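You operate a simulated robot arm through the tools that you are given. There is no shell and no other tool.

The job below is to be done with a simulated robot arm. You get a single attempt, and the scene is never put back.

JOB
Tip pail 2 into the lift's bin and send it up to hopper 5.
Fine: put the pail back and shut the lift door before pressing the green button; wait till the bin is down. Set down upright: steel pail.
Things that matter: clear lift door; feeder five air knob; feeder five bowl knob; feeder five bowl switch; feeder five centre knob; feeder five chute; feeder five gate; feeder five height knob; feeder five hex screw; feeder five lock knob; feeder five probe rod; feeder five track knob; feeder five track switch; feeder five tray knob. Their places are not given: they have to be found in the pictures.

It is judged by the outcome, as a careful person would: the job done as asked, and still so three seconds after it is handed in. It fails if anything else is knocked over, pushed out of place, dropped, spilled or broken.

ROBOT AND FRAMES
A 6-joint arm with a two-finger gripper, fixed in place. Base frame: the origin is at the foot of the arm, x ahead of it, y to its left, z up. Readings come in cm, degrees, newtons and seconds.
Its first joint turns from -166.0 to 166.0 degrees. Payload 2.45 kg.
The TCP is the grasp point between the finger pads, 2 cm short of the fingertips. In the tool frame z runs along the fingers and y along their closing line. The gripper opens to 14 cm. The gripper's body begins 16.8 cm behind the TCP.
Orientation is that of the tool frame in the base frame, as a unit quaternion [x, y, z, w]. With the fingers straight down and closing along the base's y, the tool's x points along the base's -x, its y along +y and its z along -z.

CONTROLS
- The arm moves only by the tool apply_moves. Its argument "increments" is a list of rows, each a list of 7 numbers: the turn, a rotation vector about the tool's x, y, z in degrees, then the shift along the tool's x, y, z in cm, then the opening, from 0 (shut) to 1 (fully open). In form: [[rx, ry, rz, tx, ty, tz, grip], ...]. A call has 1 to 20 rows; each row shifts and turns the commanded pose from where the row before left it, along the tool's axes as they then stand. Rows are played at 5 a second. More than 5 cm and 8.6 degrees between two rows, or a gripper value outside its range, and nothing of the call is played. Where a pose cannot be reached the arm comes as near as it can. A force on the tool above 80 N (or 10 N above the force at the start of the call, whichever is more), or a blocked arm, ends the call early, and 0.2 s more pass. The fingers move at their own pace (about 4.5 cm/s each) and stop on an object; they squeeze with about 34 N. The grip force told is the motor's: it shows also when the fingers shut on nothing. Time passes only in rows, and 0.2 s behind the last, so rows that do not move let the fingers close. It gives the time, the measured TCP pose, the force on the tool (base axes), the opening and the grip force at its end, in the units of the frame above (readings bear some noise), with the torque about the TCP (base axes, N m) and any sound that the robot's microphone picked up, and new pictures: "views" is both (left out), scene, wrist or none.
- Cameras (640 x 400 px; columns grow to the right, rows downward): "scene" is fixed at [5.04, 50.01, 170.98]; the picture's right is [-0.43, -0.90, 0.00], its down [-0.52, 0.24, -0.82] and it looks along [0.74, -0.35, -0.57] (base axes); focal length 332 px, centre (320, 200). "wrist" rides on the gripper at [7.8, 1.1, -20.9] in the tool frame; the picture's right is [-0.14, 0.99, 0.00], its down [-0.92, -0.13, -0.37] and it looks along [-0.37, -0.05, 0.93] (tool axes); focal length 280 px, centre (320, 200).
- measure_at(camera, pixels): for up to 12 pixels [column, row] of the newest picture of that camera ("zoom" is the newest enlarged one), the place [x, y, z] in the base frame of the surface seen there, good to about 0.2 cm. The clock stands still meanwhile.
- zoom(camera, box): a new picture of the part [left, top, right, bottom] of that camera's present view, enlarged. The clock stands still meanwhile.
- finish_job(): hands the job in; it is judged then, once.

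Leave the gripper open and the arm clear of the work at the hand-in unless told otherwise.

The tools are called after "Emit:" as a command line: name --pt "numbers of a row" for each row, then --argument value for the rest, lists and objects as JSON in quotes. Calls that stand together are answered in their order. apply_moves: Moves the arm, as the interface text tells. Its arguments: {"type":"object","properties":{"increments":{"type":"array"},"views":{"type":"string","enum":["both","scene","wrist","none"]}},"required":["increments"]} The other tools are called the same way: measure_at (camera, pixels) gives the place of the surface under pixels of a picture; zoom (camera, box) takes an enlarged picture of a part of a camera's view; finish_job () hands the job in.

At the start:

```text
time_s: 0.0
ee_pos: [69.1, -3.91, 132.6]
orientation: [0.0, 1.0, 0.0, 0.0]
contact_force: [-0.1, 0.3, 0.0]
torque: [-0.04, -0.01, -0.02]
width: 13.99
grasp_force: 0.0
```

scene: 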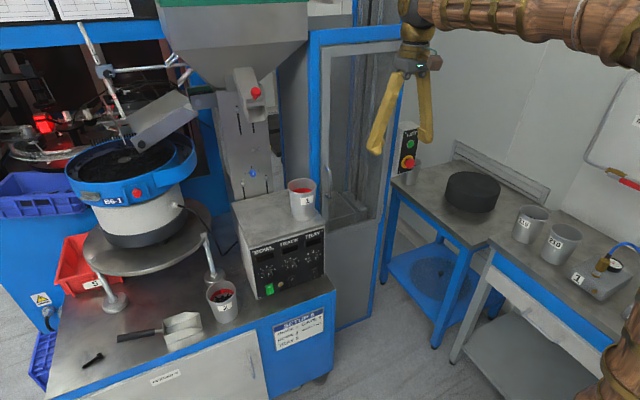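
wrist: 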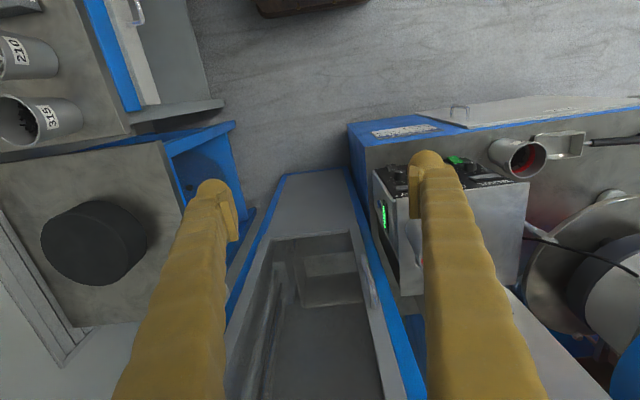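

I see a workbench with a pail (about 222,300 in the scene picture) and another pail on the control box (302,200), a lift with a clear door in a blue frame (350,150), and a green/red button box (408,150). I will enlarge these parts first.

Emit:
zoom --camera "scene" --box '[180, 160, 340, 340]'

Emit:
zoom --camera "scene" --box '[300, 20, 440, 240]'

Emit:
zoom --camera "scene" --box '[380, 110, 640, 300]'

Emit:
zoom --camera "wrist" --box '[200, 100, 440, 400]'

```text
2.22 times, centred on (260, 250) of scene
```

zoom: 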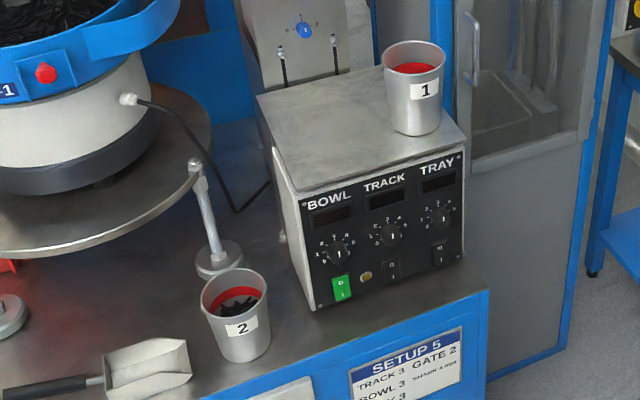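

```text
1.82 times, centred on (370, 130) of scene
```

zoom: 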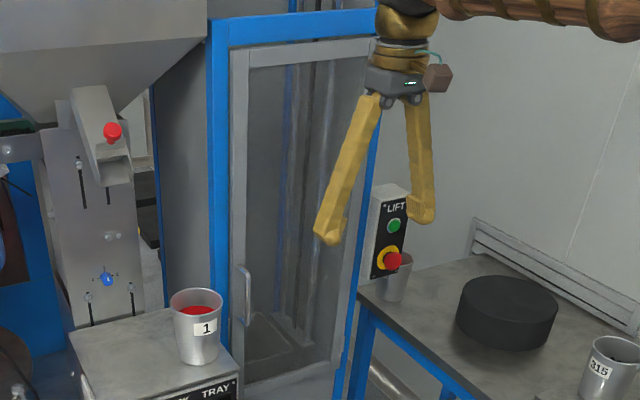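

```text
2.11 times, centred on (510, 205) of scene
```

zoom: 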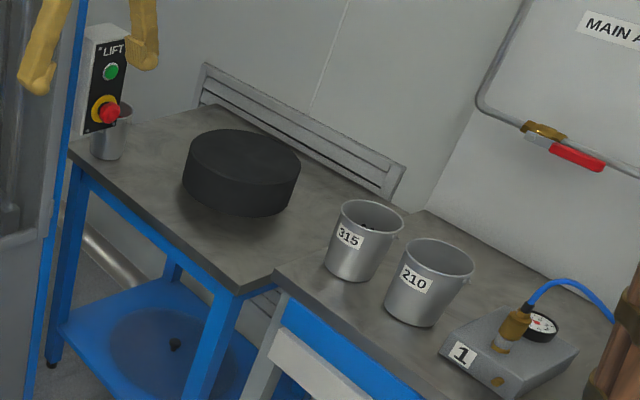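

```text
1.33 times, centred on (320, 250) of wrist
```

zoom: 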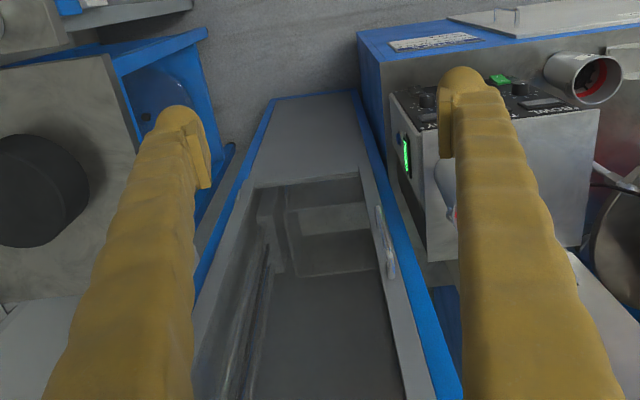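

Pail 2 is on the bench at (222,300), and the lift door handle is near (333,190). Now I will measure key points: pail rim and base, door handle, door frame, buttons, bin.

Emit:
measure_at --camera "scene" --pixels '[[208, 290], [235, 288], [222, 284], [220, 297], [228, 322], [212, 318], [224, 308], [240, 300], [302, 180], [302, 218], [190, 330], [260, 290]]'

Emit:
measure_at --camera "scene" --pixels '[[353, 168], [354, 182], [352, 195], [326, 200], [326, 100], [378, 190], [379, 120], [315, 150], [314, 50], [385, 210], [345, 215], [365, 210]]'

Emit:
measure_at --camera "scene" --pixels '[[409, 145], [407, 162], [405, 155], [400, 150], [415, 130], [410, 172], [360, 120], [360, 60], [350, 200], [370, 195], [350, 260], [340, 320]]'

Emit:
zoom --camera "scene" --box '[310, 120, 390, 240]'

```text
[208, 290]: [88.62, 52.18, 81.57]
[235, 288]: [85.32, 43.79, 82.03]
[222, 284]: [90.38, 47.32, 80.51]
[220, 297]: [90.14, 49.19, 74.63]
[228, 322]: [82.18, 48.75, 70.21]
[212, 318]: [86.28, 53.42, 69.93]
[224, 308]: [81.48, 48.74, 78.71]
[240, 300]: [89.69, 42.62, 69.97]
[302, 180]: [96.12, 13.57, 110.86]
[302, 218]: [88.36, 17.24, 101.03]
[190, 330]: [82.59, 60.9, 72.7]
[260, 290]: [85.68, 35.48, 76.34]
```

```text
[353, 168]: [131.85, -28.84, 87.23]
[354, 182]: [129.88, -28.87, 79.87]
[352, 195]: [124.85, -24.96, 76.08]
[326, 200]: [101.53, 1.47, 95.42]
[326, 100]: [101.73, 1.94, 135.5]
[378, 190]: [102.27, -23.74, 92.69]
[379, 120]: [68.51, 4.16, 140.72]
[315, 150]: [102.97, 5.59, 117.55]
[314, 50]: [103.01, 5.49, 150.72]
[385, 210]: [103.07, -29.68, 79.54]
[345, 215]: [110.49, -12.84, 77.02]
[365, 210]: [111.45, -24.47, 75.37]
```

```text
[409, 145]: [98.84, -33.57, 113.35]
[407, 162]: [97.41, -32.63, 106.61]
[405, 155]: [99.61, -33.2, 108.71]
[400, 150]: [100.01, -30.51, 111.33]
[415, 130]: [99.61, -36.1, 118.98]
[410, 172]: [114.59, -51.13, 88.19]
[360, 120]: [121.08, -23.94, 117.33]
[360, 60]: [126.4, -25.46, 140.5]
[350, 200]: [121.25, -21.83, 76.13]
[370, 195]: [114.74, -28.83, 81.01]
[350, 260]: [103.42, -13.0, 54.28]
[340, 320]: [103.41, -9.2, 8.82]
```

```text
3.33 times, centred on (350, 180) of scene
```

zoom: 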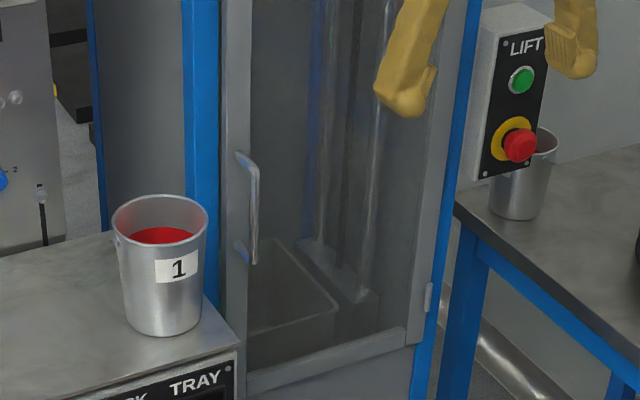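

The handle is a vertical bar near zoom (255,210), door hinged on the right at zoom (428,297). I will measure the handle, bin rim, and hinge in this zoom.

Emit:
measure_at --camera "zoom" --pixels '[[240, 155], [255, 170], [255, 200], [255, 230], [253, 260], [240, 248], [232, 200], [428, 297], [414, 200], [270, 250], [335, 305], [290, 330]]'

Emit:
measure_at --camera "zoom" --pixels '[[275, 238], [305, 268], [325, 295], [300, 315], [260, 330], [260, 290], [300, 290], [320, 255], [350, 280], [370, 300], [240, 380], [410, 335]]'

Emit:
measure_at --camera "wrist" --pixels '[[285, 210], [350, 210], [275, 240], [355, 240], [300, 300], [360, 300], [285, 300], [330, 265], [330, 330], [375, 290], [365, 250], [380, 310]]'

```text
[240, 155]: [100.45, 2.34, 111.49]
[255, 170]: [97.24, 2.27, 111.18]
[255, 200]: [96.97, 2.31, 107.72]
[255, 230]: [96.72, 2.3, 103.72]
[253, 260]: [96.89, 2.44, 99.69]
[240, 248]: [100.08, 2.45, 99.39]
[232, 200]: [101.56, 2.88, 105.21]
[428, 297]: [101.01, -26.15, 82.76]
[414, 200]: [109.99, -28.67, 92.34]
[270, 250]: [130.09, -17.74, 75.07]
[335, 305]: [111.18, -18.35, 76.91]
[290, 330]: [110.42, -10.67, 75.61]
```

```text
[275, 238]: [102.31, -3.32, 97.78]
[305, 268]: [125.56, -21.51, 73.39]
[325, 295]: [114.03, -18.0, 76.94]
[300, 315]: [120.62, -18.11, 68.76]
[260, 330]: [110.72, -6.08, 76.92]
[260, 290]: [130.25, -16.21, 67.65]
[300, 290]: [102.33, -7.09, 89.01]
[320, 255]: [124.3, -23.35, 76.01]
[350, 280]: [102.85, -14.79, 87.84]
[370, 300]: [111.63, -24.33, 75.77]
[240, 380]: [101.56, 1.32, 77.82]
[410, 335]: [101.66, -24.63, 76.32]
```

```text
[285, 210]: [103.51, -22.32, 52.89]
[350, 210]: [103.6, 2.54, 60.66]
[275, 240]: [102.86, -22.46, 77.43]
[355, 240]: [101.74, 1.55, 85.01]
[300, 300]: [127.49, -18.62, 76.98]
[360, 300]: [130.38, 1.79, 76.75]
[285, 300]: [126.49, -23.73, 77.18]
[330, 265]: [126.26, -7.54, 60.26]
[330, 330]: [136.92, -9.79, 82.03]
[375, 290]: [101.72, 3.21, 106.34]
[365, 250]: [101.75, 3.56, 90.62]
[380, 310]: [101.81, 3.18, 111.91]
```

Bin rim reads about z 77, spanning x 110–130, y −18…+1.5; door plane x ≈ 101.5 with hinge at y ≈ −26; handle bar at (97, 2.3, 100–111). Now I will measure the surroundings (control box, pail 1, chute, bench edge, feeder parts) to plan clear paths.

Emit:
measure_at --camera "scene" --pixels '[[234, 207], [290, 192], [323, 218], [245, 248], [322, 232], [326, 270], [258, 298], [289, 187], [315, 186], [296, 218], [310, 219], [302, 190]]'

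Emit:
measure_at --camera "scene" --pixels '[[255, 92], [250, 120], [240, 75], [262, 115], [335, 290], [250, 325], [150, 365], [60, 390], [213, 275], [205, 245], [165, 335], [205, 320]]'

Emit:
measure_at --camera "scene" --pixels '[[200, 60], [300, 40], [215, 90], [325, 35], [395, 40], [180, 55], [360, 270], [395, 190], [470, 190], [480, 240], [530, 225], [560, 240]]'

Emit:
zoom --camera "scene" --box '[190, 260, 260, 340]'

```text
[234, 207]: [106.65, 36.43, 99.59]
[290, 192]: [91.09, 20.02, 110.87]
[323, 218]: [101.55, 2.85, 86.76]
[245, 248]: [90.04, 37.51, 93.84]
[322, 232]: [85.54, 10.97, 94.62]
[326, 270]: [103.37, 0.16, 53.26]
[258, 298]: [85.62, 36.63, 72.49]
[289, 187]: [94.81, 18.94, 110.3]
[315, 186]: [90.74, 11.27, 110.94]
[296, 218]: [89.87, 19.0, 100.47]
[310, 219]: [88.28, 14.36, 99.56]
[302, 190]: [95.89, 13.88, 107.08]
```

```text
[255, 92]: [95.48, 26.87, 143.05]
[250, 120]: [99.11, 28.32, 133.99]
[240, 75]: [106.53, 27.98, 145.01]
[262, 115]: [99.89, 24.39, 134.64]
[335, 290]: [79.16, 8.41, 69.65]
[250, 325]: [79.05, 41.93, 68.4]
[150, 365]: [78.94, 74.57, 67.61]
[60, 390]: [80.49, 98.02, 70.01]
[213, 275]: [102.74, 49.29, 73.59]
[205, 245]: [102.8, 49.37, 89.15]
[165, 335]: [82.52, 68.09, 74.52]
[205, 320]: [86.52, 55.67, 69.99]
```

```text
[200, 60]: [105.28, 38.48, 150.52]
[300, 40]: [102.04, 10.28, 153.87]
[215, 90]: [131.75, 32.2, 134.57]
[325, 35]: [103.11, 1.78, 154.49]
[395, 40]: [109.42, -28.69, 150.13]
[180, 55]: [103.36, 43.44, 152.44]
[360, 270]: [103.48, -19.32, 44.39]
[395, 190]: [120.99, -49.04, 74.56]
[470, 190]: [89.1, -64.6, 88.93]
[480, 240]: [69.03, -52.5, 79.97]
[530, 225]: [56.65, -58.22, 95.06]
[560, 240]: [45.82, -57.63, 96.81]
```

```text
5.00 times, centred on (225, 300) of scene
```

zoom: 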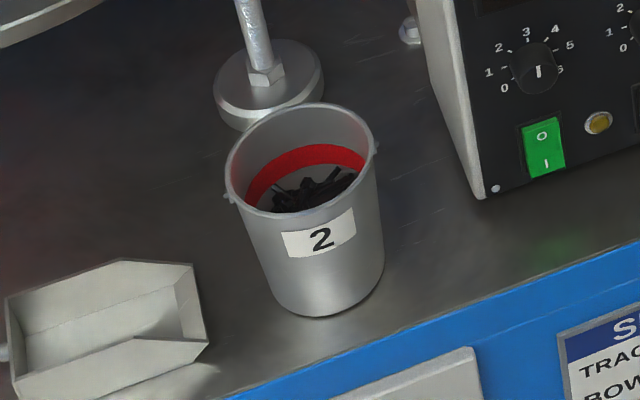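

Pail 2 has two little ears at its rim and dark parts inside. I will measure its rim, ears, base and neighbours in this zoom.

Emit:
measure_at --camera "zoom" --pixels '[[232, 195], [372, 145], [300, 105], [270, 212], [330, 190], [275, 305], [378, 285], [320, 314], [382, 260], [300, 185], [245, 110], [205, 345]]'

Emit:
measure_at --camera "zoom" --pixels '[[320, 108], [240, 150], [195, 265], [180, 330], [480, 195], [430, 180], [265, 70], [320, 75], [350, 120], [370, 190], [250, 240], [320, 270]]'

```text
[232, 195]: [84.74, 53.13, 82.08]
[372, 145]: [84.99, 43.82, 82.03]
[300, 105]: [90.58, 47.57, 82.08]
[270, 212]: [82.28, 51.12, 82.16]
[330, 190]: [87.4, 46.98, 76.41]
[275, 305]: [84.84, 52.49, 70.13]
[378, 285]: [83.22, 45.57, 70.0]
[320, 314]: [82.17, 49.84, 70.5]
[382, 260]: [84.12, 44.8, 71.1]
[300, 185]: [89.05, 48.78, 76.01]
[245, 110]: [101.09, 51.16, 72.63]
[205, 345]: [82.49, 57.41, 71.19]
```

```text
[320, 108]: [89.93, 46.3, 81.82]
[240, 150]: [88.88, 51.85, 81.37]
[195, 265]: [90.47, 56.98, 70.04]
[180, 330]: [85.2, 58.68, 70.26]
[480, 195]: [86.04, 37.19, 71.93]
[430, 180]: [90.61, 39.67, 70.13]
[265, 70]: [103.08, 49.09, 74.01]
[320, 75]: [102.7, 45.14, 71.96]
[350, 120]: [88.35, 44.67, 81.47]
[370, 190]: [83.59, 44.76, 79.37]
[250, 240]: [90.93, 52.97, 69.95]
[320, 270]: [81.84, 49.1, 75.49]
```

Pail 2 stands centred near (86, 48.5), base z 70, rim z 82, about 9 cm wide, with the scoop 4 cm to its left. First I turn the tool half a turn about its own axis so the wrist camera will be on top when the fingers point forward. The gripper is in free air at z 132.

Emit:
apply_moves --pt "0 0 8.5 0 0 0 1" --pt "0 0 8.5 0 0 0 1" --pt "0 0 8.5 0 0 0 1" --pt "0 0 8.5 0 0 0 1" --pt "0 0 8.5 0 0 0 1" --pt "0 0 8.5 0 0 0 1" --pt "0 0 8.5 0 0 0 1" --pt "0 0 8.5 0 0 0 1" --pt "0 0 8.5 0 0 0 1" --pt "0 0 8.5 0 0 0 1" --pt "0 0 8.5 0 0 0 1" --pt "0 0 8.5 0 0 0 1" --views "both"

```text
time_s: 2.6
ee_pos: [68.96, -3.76, 132.96]
orientation: [0.778, 0.629, 0.0, 0.0]
contact_force: [-0.2, -0.5, -0.5]
torque: [-0.02, 0.02, 0.01]
width: 14.0
grasp_force: 0.0
```

scene: 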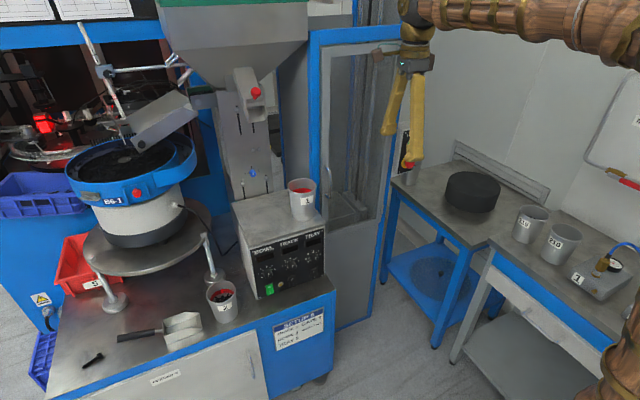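
wrist: 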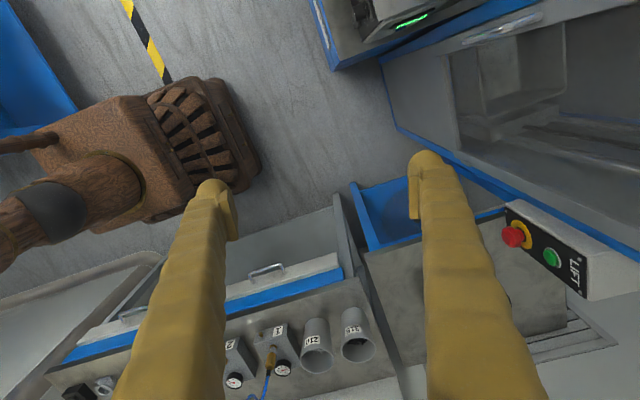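

The roll works with no contact. I continue the remaining 78 degrees of it.

Emit:
apply_moves --pt "0 0 8.5 0 0 0 1" --pt "0 0 8.5 0 0 0 1" --pt "0 0 8.5 0 0 0 1" --pt "0 0 8.5 0 0 0 1" --pt "0 0 8.5 0 0 0 1" --pt "0 0 8.5 0 0 0 1" --pt "0 0 8.5 0 0 0 1" --pt "0 0 8.5 0 0 0 1" --pt "0 0 8.5 0 0 0 1" --pt "0 0 1.5 0 0 0 1" --views "both"

```text
time_s: 4.8
ee_pos: [69.19, -3.87, 132.69]
orientation: [0.999, 0.037, 0.0, 0.0]
contact_force: [-0.8, 0.5, -0.4]
torque: [-0.04, 0.01, -0.01]
width: 14.0
grasp_force: 0.0
out of reach, approached as far as the arm can: row 10
```

scene: 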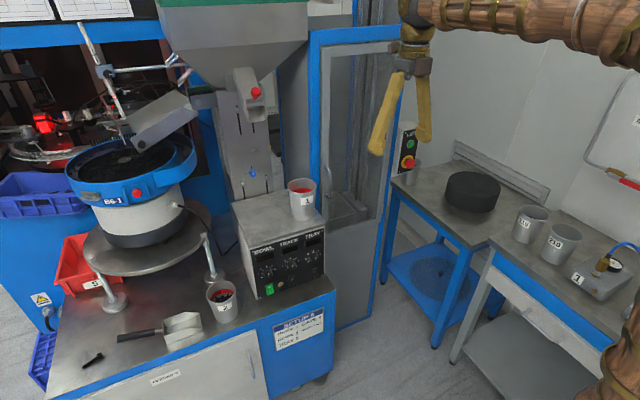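
wrist: 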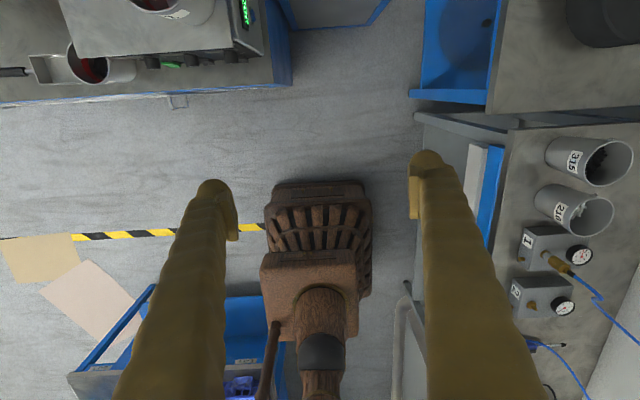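

The wrist's last joint stops near 176°, so camera-up sits on its limit. I will instead work with the camera underneath (there is free space in front of the bench and the lift), so I roll back.

Emit:
apply_moves --pt "0 0 -8.5 0 0 0 1" --pt "0 0 -8.5 0 0 0 1" --pt "0 0 -8.5 0 0 0 1" --pt "0 0 -8.5 0 0 0 1" --pt "0 0 -8.5 0 0 0 1" --pt "0 0 -8.5 0 0 0 1" --pt "0 0 -8.5 0 0 0 1" --pt "0 0 -8.5 0 0 0 1" --pt "0 0 -8.5 0 0 0 1" --pt "0 0 -8.5 0 0 0 1" --pt "0 0 -8.5 0 0 0 1" --pt "0 0 -8.5 0 0 0 1" --pt "0 0 -8.5 0 0 0 1" --pt "0 0 -8.5 0 0 0 1" --pt "0 0 -8.5 0 0 0 1" --pt "0 0 -8.5 0 0 0 1" --pt "0 0 -8.5 0 0 0 1" --pt "0 0 -8.5 0 0 0 1" --pt "0 0 -8.5 0 0 0 1" --pt "0 0 -8.5 0 0 0 1" --views "none"

```text
time_s: 9.0
ee_pos: [69.08, -3.87, 132.69]
orientation: [0.048, 0.999, 0.0, 0.0]
contact_force: [-0.5, -0.3, -0.2]
torque: [-0.03, -0.02, 0.01]
width: 13.98
grasp_force: 0.2
```

About 5.5° of roll remains. I take it out, then pitch the fingers from straight down to straight forward (+x) while creeping forward 11 cm, all at z ≈ 132 in free air, and narrow the fingers to about 5 cm.

Emit:
apply_moves --pt "0 0 -5.5 0 0 0 0.8" --pt "0 -8.18 0 -0.997 0 0.071 0.6" --pt "0 -8.18 0 -0.977 0 0.213 0.5" --pt "0 -8.18 0 -0.937 0 0.349 0.4" --pt "0 -8.18 0 -0.878 0 0.479 0.36" --pt "0 -8.18 0 -0.801 0 0.599 0.36" --pt "0 -8.18 0 -0.707 0 0.707 0.36" --pt "0 -8.18 0 -0.599 0 0.801 0.36" --pt "0 -8.18 0 -0.479 0 0.878 0.36" --pt "0 -8.18 0 -0.35 0 0.937 0.36" --pt "0 -8.18 0 -0.213 0 0.977 0.36" --pt "0 -8.18 0 -0.071 0 0.997 0.36" --views "both"

```text
time_s: 11.6
ee_pos: [79.9, -3.82, 131.93]
orientation: [0.002, 0.707, -0.001, 0.708]
contact_force: [-0.1, 0.1, 0.9]
torque: [-0.01, 0.02, -0.04]
width: 5.03
grasp_force: 0.1
out of reach, approached as far as the arm can: row 10
```

scene: 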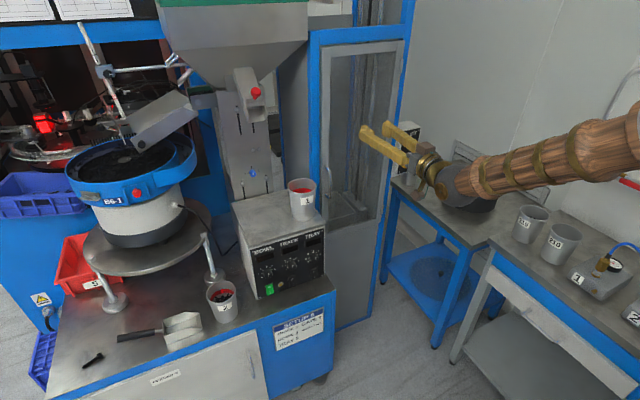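
wrist: 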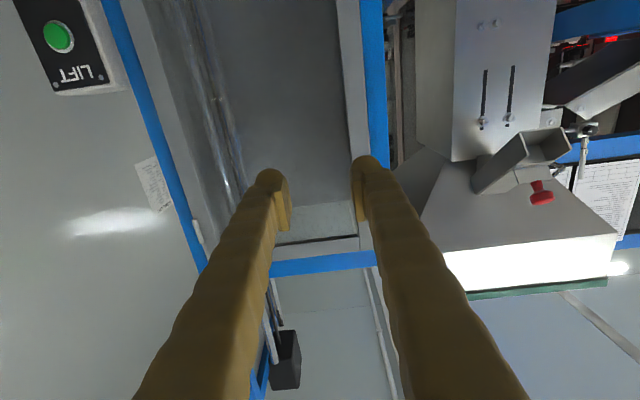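

The fingers now point forward at (79.9, −3.8, 132). I lower to handle height (z ≈ 105.5) and shift left to y ≈ 2.3, staying at x ≈ 80, clear of the control box (x ≥ 85) and pail 1.

Emit:
apply_moves --pt "0 0 0 3.3 0.76 0 0.36" --pt "0 0 0 3.3 0.76 0 0.36" --pt "0 0 0 3.3 0.76 0 0.36" --pt "0 0 0 3.3 0.76 0 0.36" --pt "0 0 0 3.3 0.76 0 0.36" --pt "0 0 0 3.3 0.76 0 0.36" --pt "0 0 0 3.3 0.76 0 0.36" --pt "0 0 0 3.3 0.78 0 0.36" --views "both"

```text
time_s: 13.4
ee_pos: [80.35, 2.56, 105.39]
orientation: [0.001, 0.707, -0.002, 0.708]
contact_force: [0.3, 0.4, 0.4]
torque: [0.0, -0.02, -0.02]
width: 5.02
grasp_force: 0.0
```

scene: 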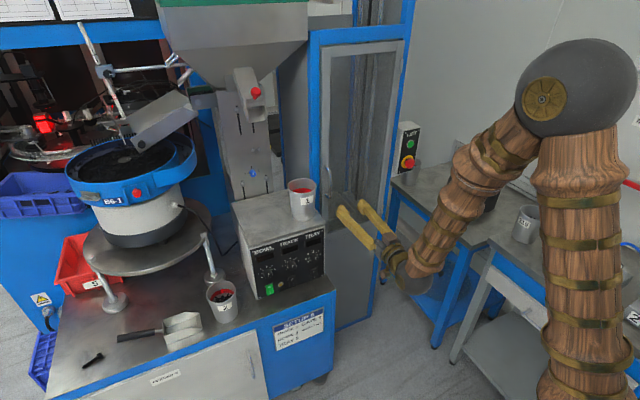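
wrist: 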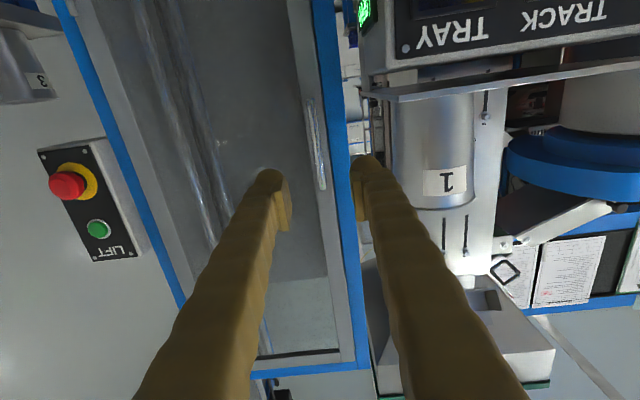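

The handle bar shows between the fingertips at about (317,145) in the wrist view. I measure it and the neighbouring pail 1 precisely.

Emit:
measure_at --camera "wrist" --pixels '[[309, 110], [314, 130], [317, 150], [321, 180], [311, 105], [322, 186], [300, 130], [390, 170], [395, 130], [330, 150], [300, 60], [370, 100]]'

Emit:
zoom --camera "wrist" --box '[240, 60, 420, 240]'

```text
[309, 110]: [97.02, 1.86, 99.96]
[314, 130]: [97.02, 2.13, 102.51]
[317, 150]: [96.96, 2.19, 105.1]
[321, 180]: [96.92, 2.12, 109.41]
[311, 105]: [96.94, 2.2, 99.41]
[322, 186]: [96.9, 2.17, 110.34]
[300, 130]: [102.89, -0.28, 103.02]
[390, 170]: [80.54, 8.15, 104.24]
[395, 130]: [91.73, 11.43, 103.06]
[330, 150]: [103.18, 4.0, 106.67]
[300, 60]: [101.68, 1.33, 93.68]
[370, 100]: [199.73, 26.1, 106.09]
```

```text
2.22 times, centred on (330, 150) of wrist
```

zoom: 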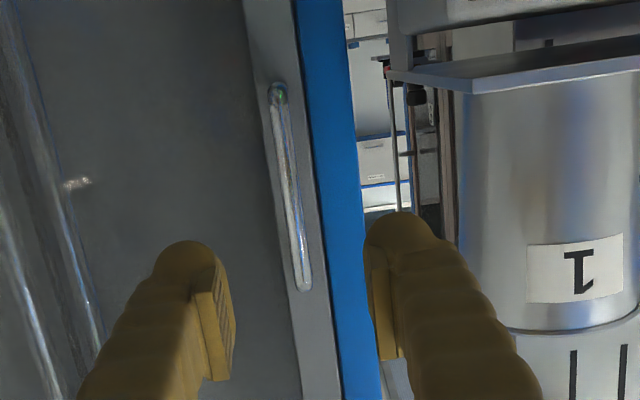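

Bar: front x 97.0, y 2.2, z 99.5–110.5. I move forward 16.9 cm so the pads straddle it, tips still 2 cm from the door.

Emit:
apply_moves --pt "0 0 0 0 -0.1 3.4 0.36" --pt "0 0 0 0 -0.1 3.4 0.36" --pt "0 0 0 0 -0.1 3.4 0.36" --pt "0 0 0 0 -0.05 3.4 0.36" --pt "0 0 0 0 0 3.2 0.36" --pt "0 0 0 0 0 0 0.36" --views "both"

```text
time_s: 14.8
ee_pos: [97.27, 1.8, 105.42]
orientation: [0.001, 0.707, -0.001, 0.707]
contact_force: [0.4, -0.9, -0.2]
torque: [0.0, -0.03, 0.03]
width: 5.05
grasp_force: 0.0
```

scene: 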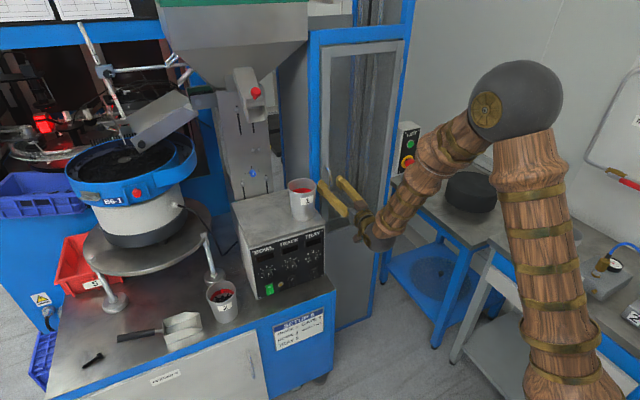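
wrist: 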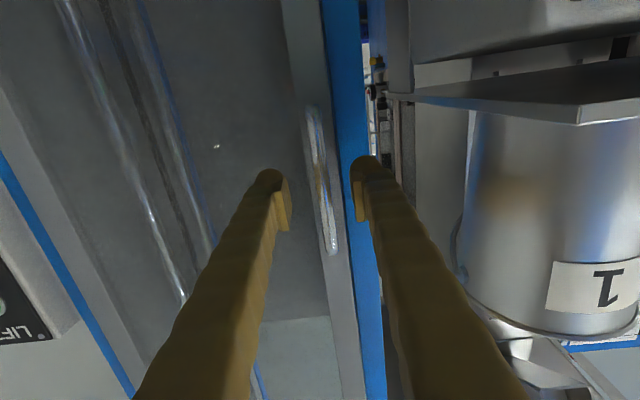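

The bar is between the pads (about (325,190)), slightly toward +y. I nudge 0.3 cm left and close on it.

Emit:
apply_moves --pt "0 0 0 0 0.3 0 0.36" --pt "0 0 0 0 0 0 0.2" --pt "0 0 0 0 0 0 0.1" --pt "0 0 0 0 0 0 0" --pt "0 0 0 0 0 0 0" --pt "0 0 0 0 0 0 0" --views "wrist"

```text
time_s: 16.2
ee_pos: [97.18, 2.11, 105.55]
orientation: [0.001, 0.707, -0.002, 0.707]
contact_force: [0.8, -1.4, -0.4]
torque: [0.32, -0.02, -0.04]
width: 0.76
grasp_force: 35.5
```

wrist: 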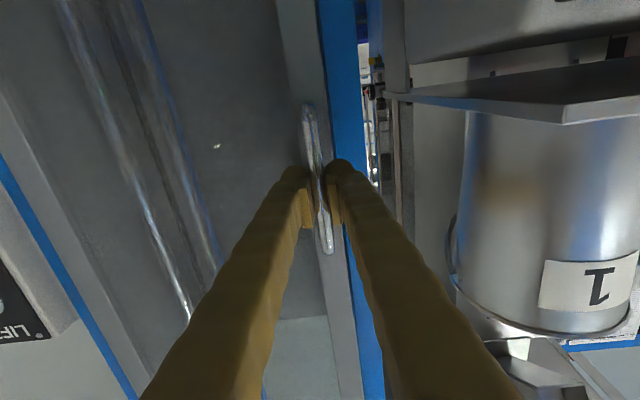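

The grip is on the bar (width 0.76, 35.5 N). Now I start pulling the door open along an arc about the hinge near (101.5, −26): a first 10°, with the force watched.

Emit:
apply_moves --pt "-0.7 0 0 0 -0.198 -1.225 0" --pt "-0.7 0 0 0 -0.237 -1.218 0" --pt "-0.7 0 0 0 -0.275 -1.21 0" --pt "-0.7 0 0 0 -0.313 -1.201 0" --views "both"

```text
time_s: 17.2
ee_pos: [92.13, 0.82, 105.42]
orientation: [-0.016, 0.708, 0.015, 0.706]
contact_force: [-0.5, 5.2, -21.9]
torque: [0.15, 0.27, 0.0]
width: 0.75
grasp_force: 35.6
```

scene: 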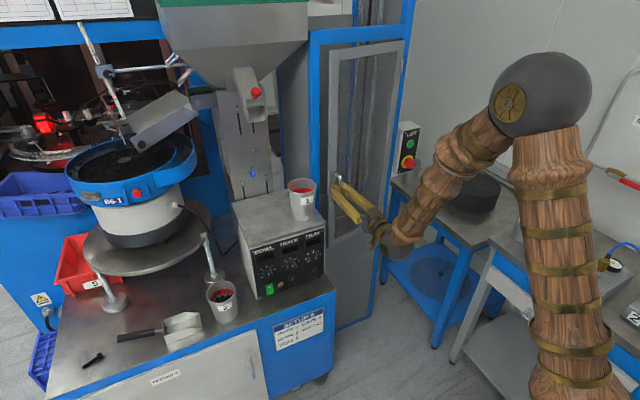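
wrist: 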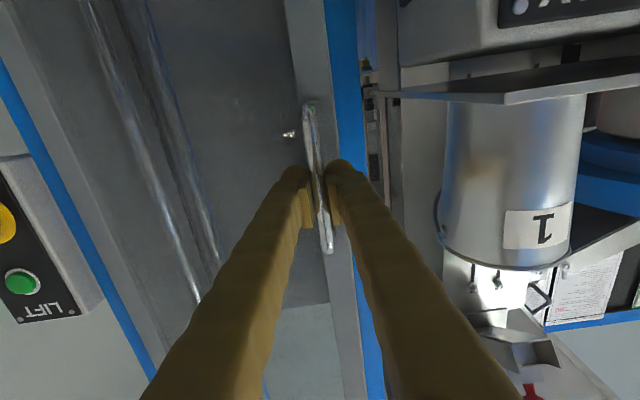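

The door seems to follow, but a −22 N vertical force shows. Before going on I check how the door and hinge stand.

Emit:
zoom --camera "scene" --box '[300, 20, 420, 280]'

Emit:
measure_at --camera "wrist" --pixels '[[300, 60], [320, 100], [335, 270], [310, 110], [328, 245], [340, 350], [290, 60], [345, 130], [355, 260]]'

```text
1.54 times, centred on (360, 150) of scene
```

zoom: 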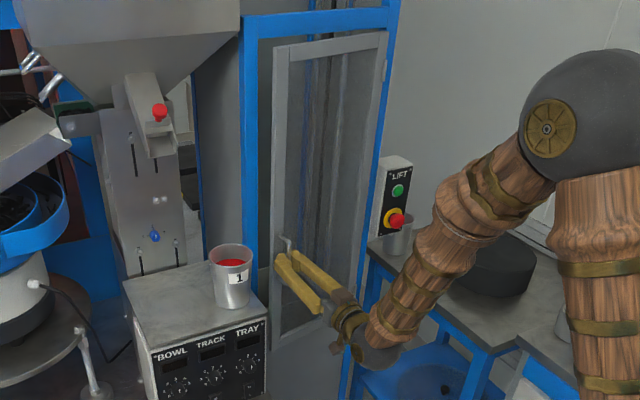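

```text
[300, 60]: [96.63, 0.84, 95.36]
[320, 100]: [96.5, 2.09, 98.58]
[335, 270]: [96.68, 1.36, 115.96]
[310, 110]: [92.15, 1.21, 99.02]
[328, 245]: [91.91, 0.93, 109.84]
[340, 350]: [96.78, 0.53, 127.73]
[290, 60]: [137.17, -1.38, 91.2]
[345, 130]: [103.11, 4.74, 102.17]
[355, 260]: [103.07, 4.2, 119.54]
```

The door follows nicely (its edge now at x ≈ 96.6, about 10° open). I take a still row to see whether the vertical force settles.

Emit:
apply_moves --pt "0 0 0 0 0 0 0" --pt "0 0 0 0 0 0 0" --views "none"

```text
time_s: 17.8
ee_pos: [92.08, 0.81, 105.39]
orientation: [-0.017, 0.708, 0.016, 0.706]
contact_force: [0.5, -1.9, -26.9]
torque: [0.05, 0.14, -0.01]
width: 0.74
grasp_force: 35.0
```

A steady −27 N remains: the grip is pressed vertically against the bar. I ease the tool down 0.15 cm to see if it relieves.

Emit:
apply_moves --pt "0 0 0 0.15 0 0 0" --pt "0 0 0 0 0 0 0" --views "none"

```text
time_s: 18.4
ee_pos: [92.14, 0.84, 105.63]
orientation: [-0.017, 0.706, 0.016, 0.708]
contact_force: [2.1, -8.1, -9.1]
torque: [0.06, 0.13, -0.03]
width: 0.74
grasp_force: 35.8
```

That relieved most of it (−9 N). I continue the arc from 10° to 30°.

Emit:
apply_moves --pt "-0.7 0 0 0.06 -0.35 -1.191 0" --pt "-0.7 0 0 0 -0.387 -1.179 0" --pt "-0.7 0 0 0 -0.424 -1.166 0" --pt "-0.7 0 0 0 -0.461 -1.152 0" --pt "-0.7 0 0 0 -0.497 -1.137 0" --pt "-0.7 0 0 0 -0.532 -1.121 0" --pt "-0.7 0 0 0 -0.567 -1.104 0" --pt "-0.7 0 0 0 -0.601 -1.085 0" --views "both"

```text
time_s: 20.2
ee_pos: [83.62, -3.78, 105.47]
orientation: [-0.05, 0.705, 0.05, 0.706]
contact_force: [36.1, -45.1, 20.2]
torque: [0.03, 0.04, 0.0]
width: 0.76
grasp_force: 35.5
```

scene: 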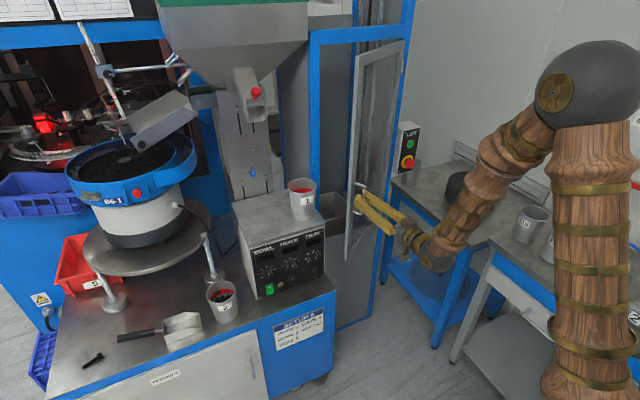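
wrist: 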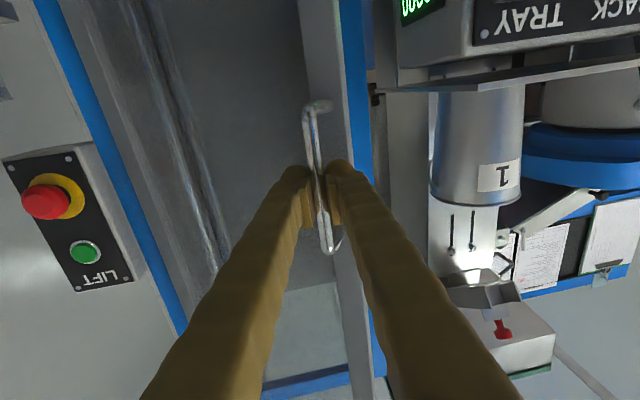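

The door is about 30° open. The force (36, −45) points at the hinge: my radius is about 0.5 cm too large, so the true pivot lies a little off my estimate. I measure the door's face to correct it.

Emit:
measure_at --camera "wrist" --pixels '[[320, 60], [330, 40], [345, 290], [310, 20], [100, 60], [115, 100], [140, 180], [75, 20], [155, 230], [170, 270], [310, 107], [330, 250]]'

Emit:
zoom --camera "scene" --box '[330, 20, 430, 280]'

```text
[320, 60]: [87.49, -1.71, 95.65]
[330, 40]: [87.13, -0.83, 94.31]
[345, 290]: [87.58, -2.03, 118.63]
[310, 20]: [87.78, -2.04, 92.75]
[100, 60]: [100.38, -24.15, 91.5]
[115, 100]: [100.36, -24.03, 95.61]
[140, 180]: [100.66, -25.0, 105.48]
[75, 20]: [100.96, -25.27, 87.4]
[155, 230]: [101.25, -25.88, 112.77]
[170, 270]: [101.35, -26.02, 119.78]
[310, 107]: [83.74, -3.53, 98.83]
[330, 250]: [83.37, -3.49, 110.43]
```

```text
1.54 times, centred on (380, 150) of scene
```

zoom: 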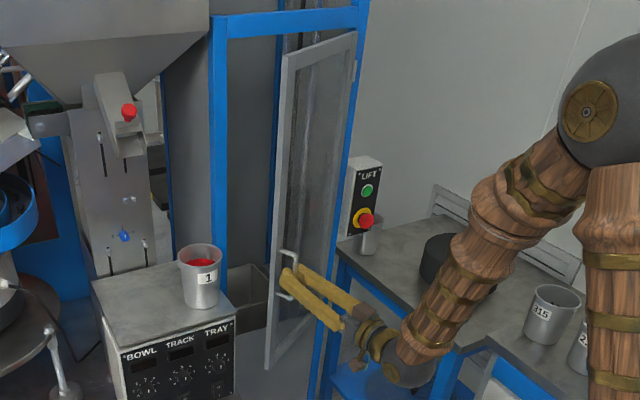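

The pivot is near (102, −26.2). I relieve the strain: 0.3 cm toward the hinge and 0.12 cm up, then read the force.

Emit:
apply_moves --pt "0 0 0 -0.12 -0.26 0.15 0" --pt "0 0 0 0 0 0 0" --views "none"

```text
time_s: 20.8
ee_pos: [83.51, -3.77, 105.53]
orientation: [-0.052, 0.705, 0.052, 0.705]
contact_force: [1.5, -2.4, 18.9]
torque: [0.24, -0.3, 0.03]
width: 0.75
grasp_force: 35.3
```

Radial force is gone (about 3 N). The door moves well; I continue the arc from 30° to 50° with the corrected pivot and a slight lift.

Emit:
apply_moves --pt "-0.7 0 0 -0.1 -0.672 -1.067 0" --pt "-0.7 0 0 0 -0.705 -1.045 0" --pt "-0.7 0 0 0 -0.738 -1.023 0" --pt "-0.7 0 0 0 -0.769 -0.999 0" --pt "-0.7 0 0 0 -0.8 -0.974 0" --pt "-0.7 0 0 0 -0.831 -0.949 0" --pt "-0.7 0 0 0 -0.86 -0.922 0" --pt "-0.7 0 0 0 -0.889 -0.895 0" --views "both"

```text
time_s: 22.6
ee_pos: [76.86, -11.64, 105.67]
orientation: [-0.085, 0.7, 0.084, 0.704]
contact_force: [-24.0, 14.1, 13.6]
torque: [0.1, 0.24, -0.03]
width: 0.71
grasp_force: 34.4
```

scene: 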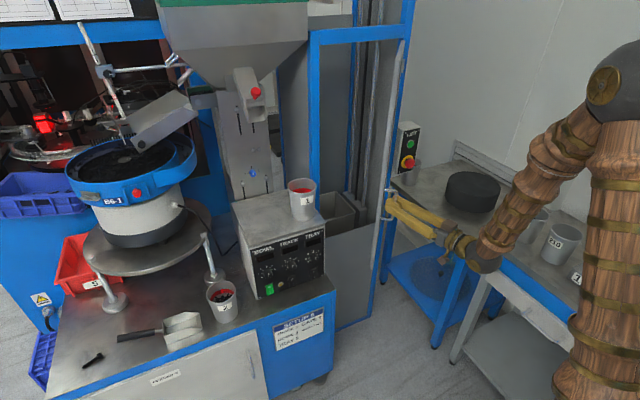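
wrist: 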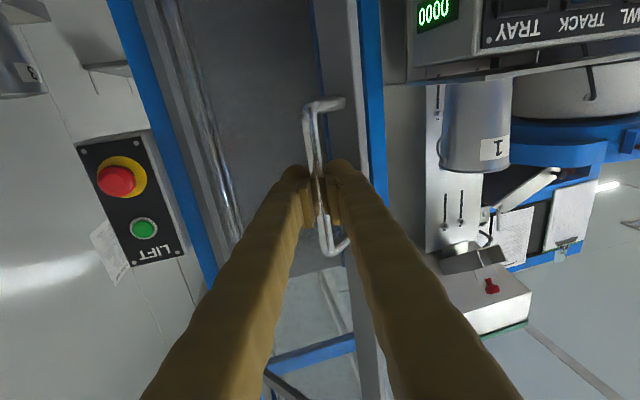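

50° open; the force now shows me about 0.15 cm too near the hinge. I correct that, keep the tool's yaw at 14° from here (so the wrist stays clear of the right-hand bench) and go on to 70°.

Emit:
apply_moves --pt "0 0 0 -0.07 -0.836 -0.95 0" --pt "0 0 0 0 -0.962 -0.815 0" --pt "0 0 0 0 -0.997 -0.772 0" --pt "0 0 0 0 -1.03 -0.728 0" --pt "0 0 0 0 -1.061 -0.682 0" --pt "0 0 0 0 -1.089 -0.635 0" --pt "0 0 0 0 -1.116 -0.587 0" --pt "0 0 0 0 -1.141 -0.538 0" --views "both"

```text
time_s: 24.4
ee_pos: [73.04, -20.8, 105.73]
orientation: [-0.085, 0.702, 0.085, 0.701]
contact_force: [-26.5, 5.8, -7.4]
torque: [-0.02, -0.01, 0.0]
width: 0.71
grasp_force: 35.0
```

scene: 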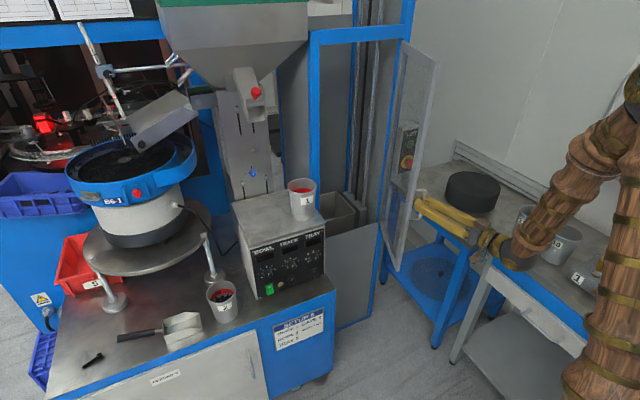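
wrist: 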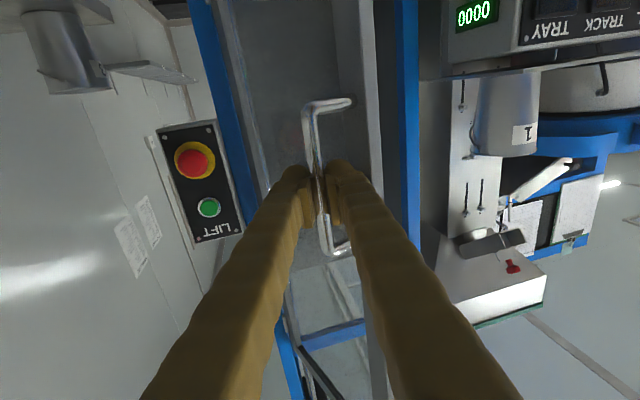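

70° open. I correct 0.14 cm outward and continue to 90°.

Emit:
apply_moves --pt "0 0 0 0.03 -1.102 -0.632 0" --pt "0 0 0 0 -1.181 -0.453 0" --pt "0 0 0 0 -1.199 -0.401 0" --pt "0 0 0 0 -1.215 -0.348 0" --pt "0 0 0 0 -1.228 -0.295 0" --pt "0 0 0 0 -1.24 -0.241 0" --pt "0 0 0 0 -1.249 -0.187 0" --pt "0 0 0 0 -1.255 -0.132 0" --views "both"

```text
time_s: 26.2
ee_pos: [72.89, -30.81, 105.6]
orientation: [-0.085, 0.701, 0.084, 0.703]
contact_force: [-15.5, -2.0, 21.2]
torque: [0.14, -0.14, -0.02]
width: 0.69
grasp_force: 35.4
```

scene: 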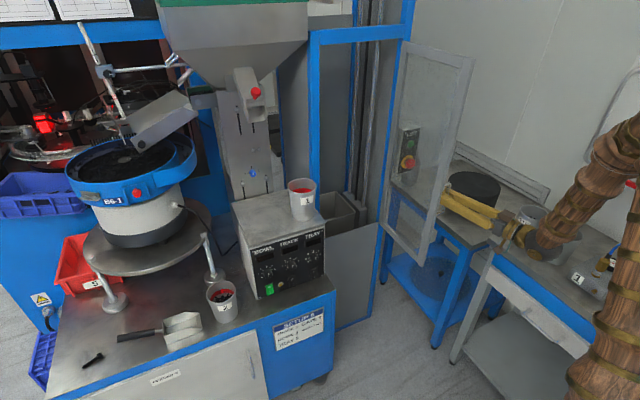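
wrist: 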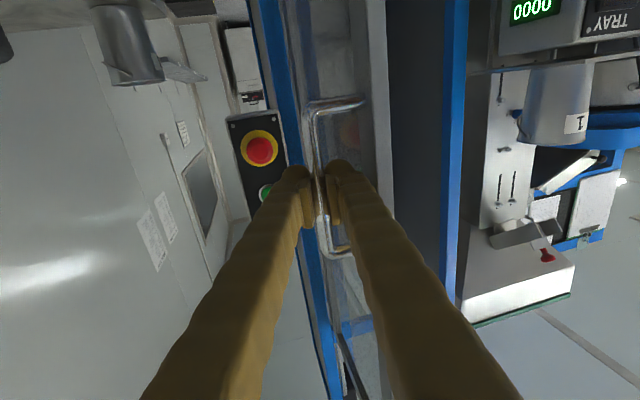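

The door stands about 90° open. I relieve the leftover strain, open the fingers slightly (2.4 cm), and back straight out along the tool axis.

Emit:
apply_moves --pt "0 0 0 -0.1 0 -0.08 0" --pt "0 0 0 0 0 0 0.08" --pt "0 0 0 0 0 0 0.17" --pt "0 0 0 0 0 0 0.17" --views "wrist"

```text
time_s: 27.2
ee_pos: [72.96, -30.8, 105.75]
orientation: [-0.086, 0.702, 0.086, 0.702]
contact_force: [-0.4, -0.3, -0.2]
torque: [0.0, 0.0, -0.02]
width: 2.37
grasp_force: 0.0
```

wrist: 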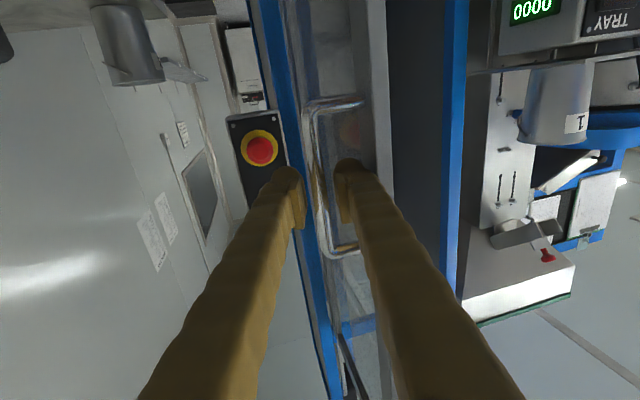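

The fingers are free (zero force). I back out 9 cm along the tool axis and watch whether the door stays where it is.

Emit:
apply_moves --pt "0 0 0 0 0 -1.5 0.17" --pt "0 0 0 0 0 -2.5 0.17" --pt "0 0 0 0 0 -2.5 0.17" --pt "0 0 0 0 0 -2.5 0.17" --views "both"

```text
time_s: 28.2
ee_pos: [64.16, -32.95, 105.75]
orientation: [-0.085, 0.702, 0.085, 0.702]
contact_force: [-0.1, -0.6, -0.6]
torque: [-0.01, 0.0, 0.02]
width: 2.4
grasp_force: 0.1
```

scene: 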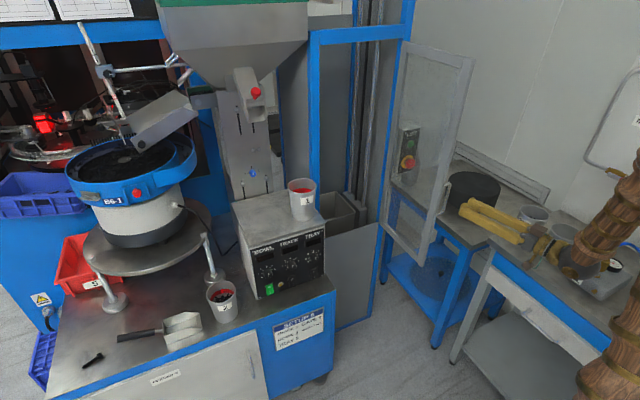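
wrist: 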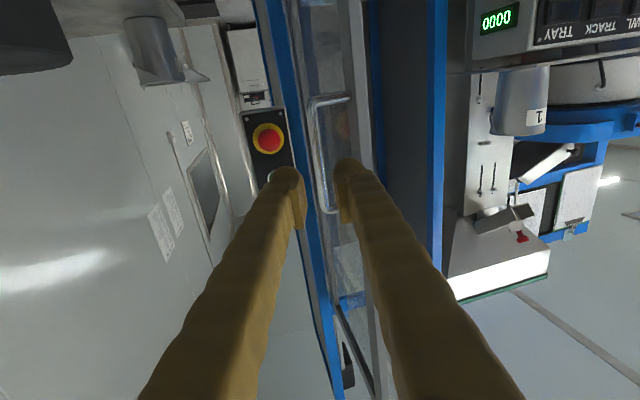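

The door stays open. Now that the bin shows directly near (335,210) in the scene view, I measure it and the open door.

Emit:
zoom --camera "scene" --box '[300, 140, 480, 280]'

Emit:
measure_at --camera "scene" --pixels '[[473, 60], [452, 150], [422, 260], [405, 50], [385, 235], [430, 100], [320, 190], [330, 195], [352, 205], [340, 225], [325, 220], [355, 225]]'

```text
2.86 times, centred on (390, 210) of scene
```

zoom: 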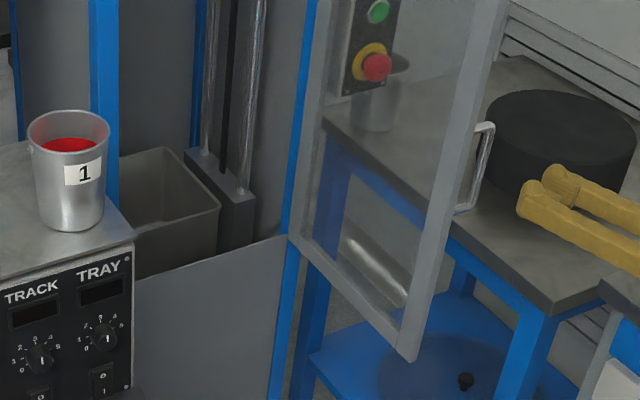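

```text
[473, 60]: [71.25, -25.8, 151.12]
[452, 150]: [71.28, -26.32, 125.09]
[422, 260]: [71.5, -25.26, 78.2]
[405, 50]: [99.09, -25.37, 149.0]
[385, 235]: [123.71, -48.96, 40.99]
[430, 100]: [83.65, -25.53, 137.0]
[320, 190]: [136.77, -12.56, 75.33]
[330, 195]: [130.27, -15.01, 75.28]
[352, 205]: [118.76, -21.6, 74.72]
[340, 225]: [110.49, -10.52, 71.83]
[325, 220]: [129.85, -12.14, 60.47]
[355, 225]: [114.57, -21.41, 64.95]
```

The bin is clear now. I measure its rim corners and sill in this zoom.

Emit:
measure_at --camera "zoom" --pixels '[[219, 207], [166, 149], [122, 156], [135, 230], [160, 222], [190, 180], [140, 200], [180, 195], [190, 235], [210, 262], [150, 280], [275, 240]]'

Emit:
measure_at --camera "wrist" --pixels '[[400, 30], [435, 60], [395, 120], [400, 200], [420, 20], [380, 30], [490, 80], [520, 70], [460, 30], [450, 60]]'

```text
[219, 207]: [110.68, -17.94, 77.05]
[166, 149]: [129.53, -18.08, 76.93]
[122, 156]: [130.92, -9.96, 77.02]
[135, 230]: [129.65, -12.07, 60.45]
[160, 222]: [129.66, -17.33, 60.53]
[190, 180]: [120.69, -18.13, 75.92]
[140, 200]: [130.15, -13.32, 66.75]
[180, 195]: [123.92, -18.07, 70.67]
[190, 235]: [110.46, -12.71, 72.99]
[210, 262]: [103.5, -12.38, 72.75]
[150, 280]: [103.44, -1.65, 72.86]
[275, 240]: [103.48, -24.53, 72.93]
```

```text
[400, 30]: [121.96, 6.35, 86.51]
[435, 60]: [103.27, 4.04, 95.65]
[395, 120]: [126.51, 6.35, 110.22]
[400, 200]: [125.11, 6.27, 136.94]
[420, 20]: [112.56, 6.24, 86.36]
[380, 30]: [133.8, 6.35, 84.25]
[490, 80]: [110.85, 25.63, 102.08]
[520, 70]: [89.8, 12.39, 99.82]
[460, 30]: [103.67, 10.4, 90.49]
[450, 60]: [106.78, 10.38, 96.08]
```

The bin is x 110.6–130.8, y −18…+2, rim z 77, floor about z 60. Next I carry the empty gripper at z ≈ 106 around the door's free edge (71.3, −26) and past the control box front (x 85) toward pail 2, staying at x ≤ 79.

Emit:
apply_moves --pt "-0.6 0 0 0 4.145 1.969 0.17" --pt "-0.6 0 0 0 4.125 2.013 0.17" --pt "-1 0 0 0 3.8 3.13 0.17" --pt "-1 0 0 0 3.747 3.196 0.17" --pt "-1 0 0 0 2.26 2.81 0.17" --pt "-1 0 0 0 2.21 2.849 0.17" --pt "-1 0 0 0 2.16 2.886 0.17" --pt "-0.67 0 0 0 2.779 2.094 0.17" --pt "-0.67 0 0 0 2.754 2.128 0.17" --pt "-0.67 0 0 0 2.727 2.161 0.17" --pt "-1 0 0 0 3.515 1.095 0.17" --pt "-1 0 0 0 3.496 1.157 0.17" --pt "-1 0 0 0 3.475 1.218 0.17" --views "both"

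```text
time_s: 31.0
ee_pos: [79.21, 14.41, 105.89]
orientation: [-0.155, 0.69, 0.152, 0.69]
contact_force: [0.2, -0.2, 0.0]
torque: [-0.01, -0.03, -0.01]
width: 2.38
grasp_force: 0.1
out of reach, approached as far as the arm can: row 4
```

scene: 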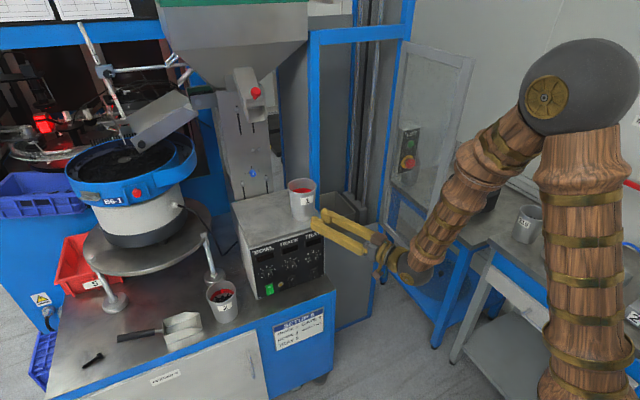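
wrist: 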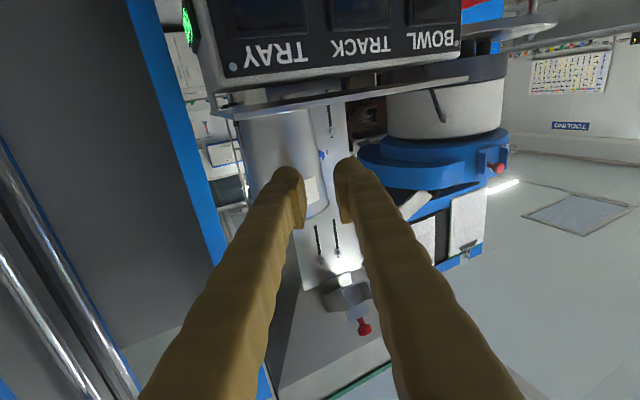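

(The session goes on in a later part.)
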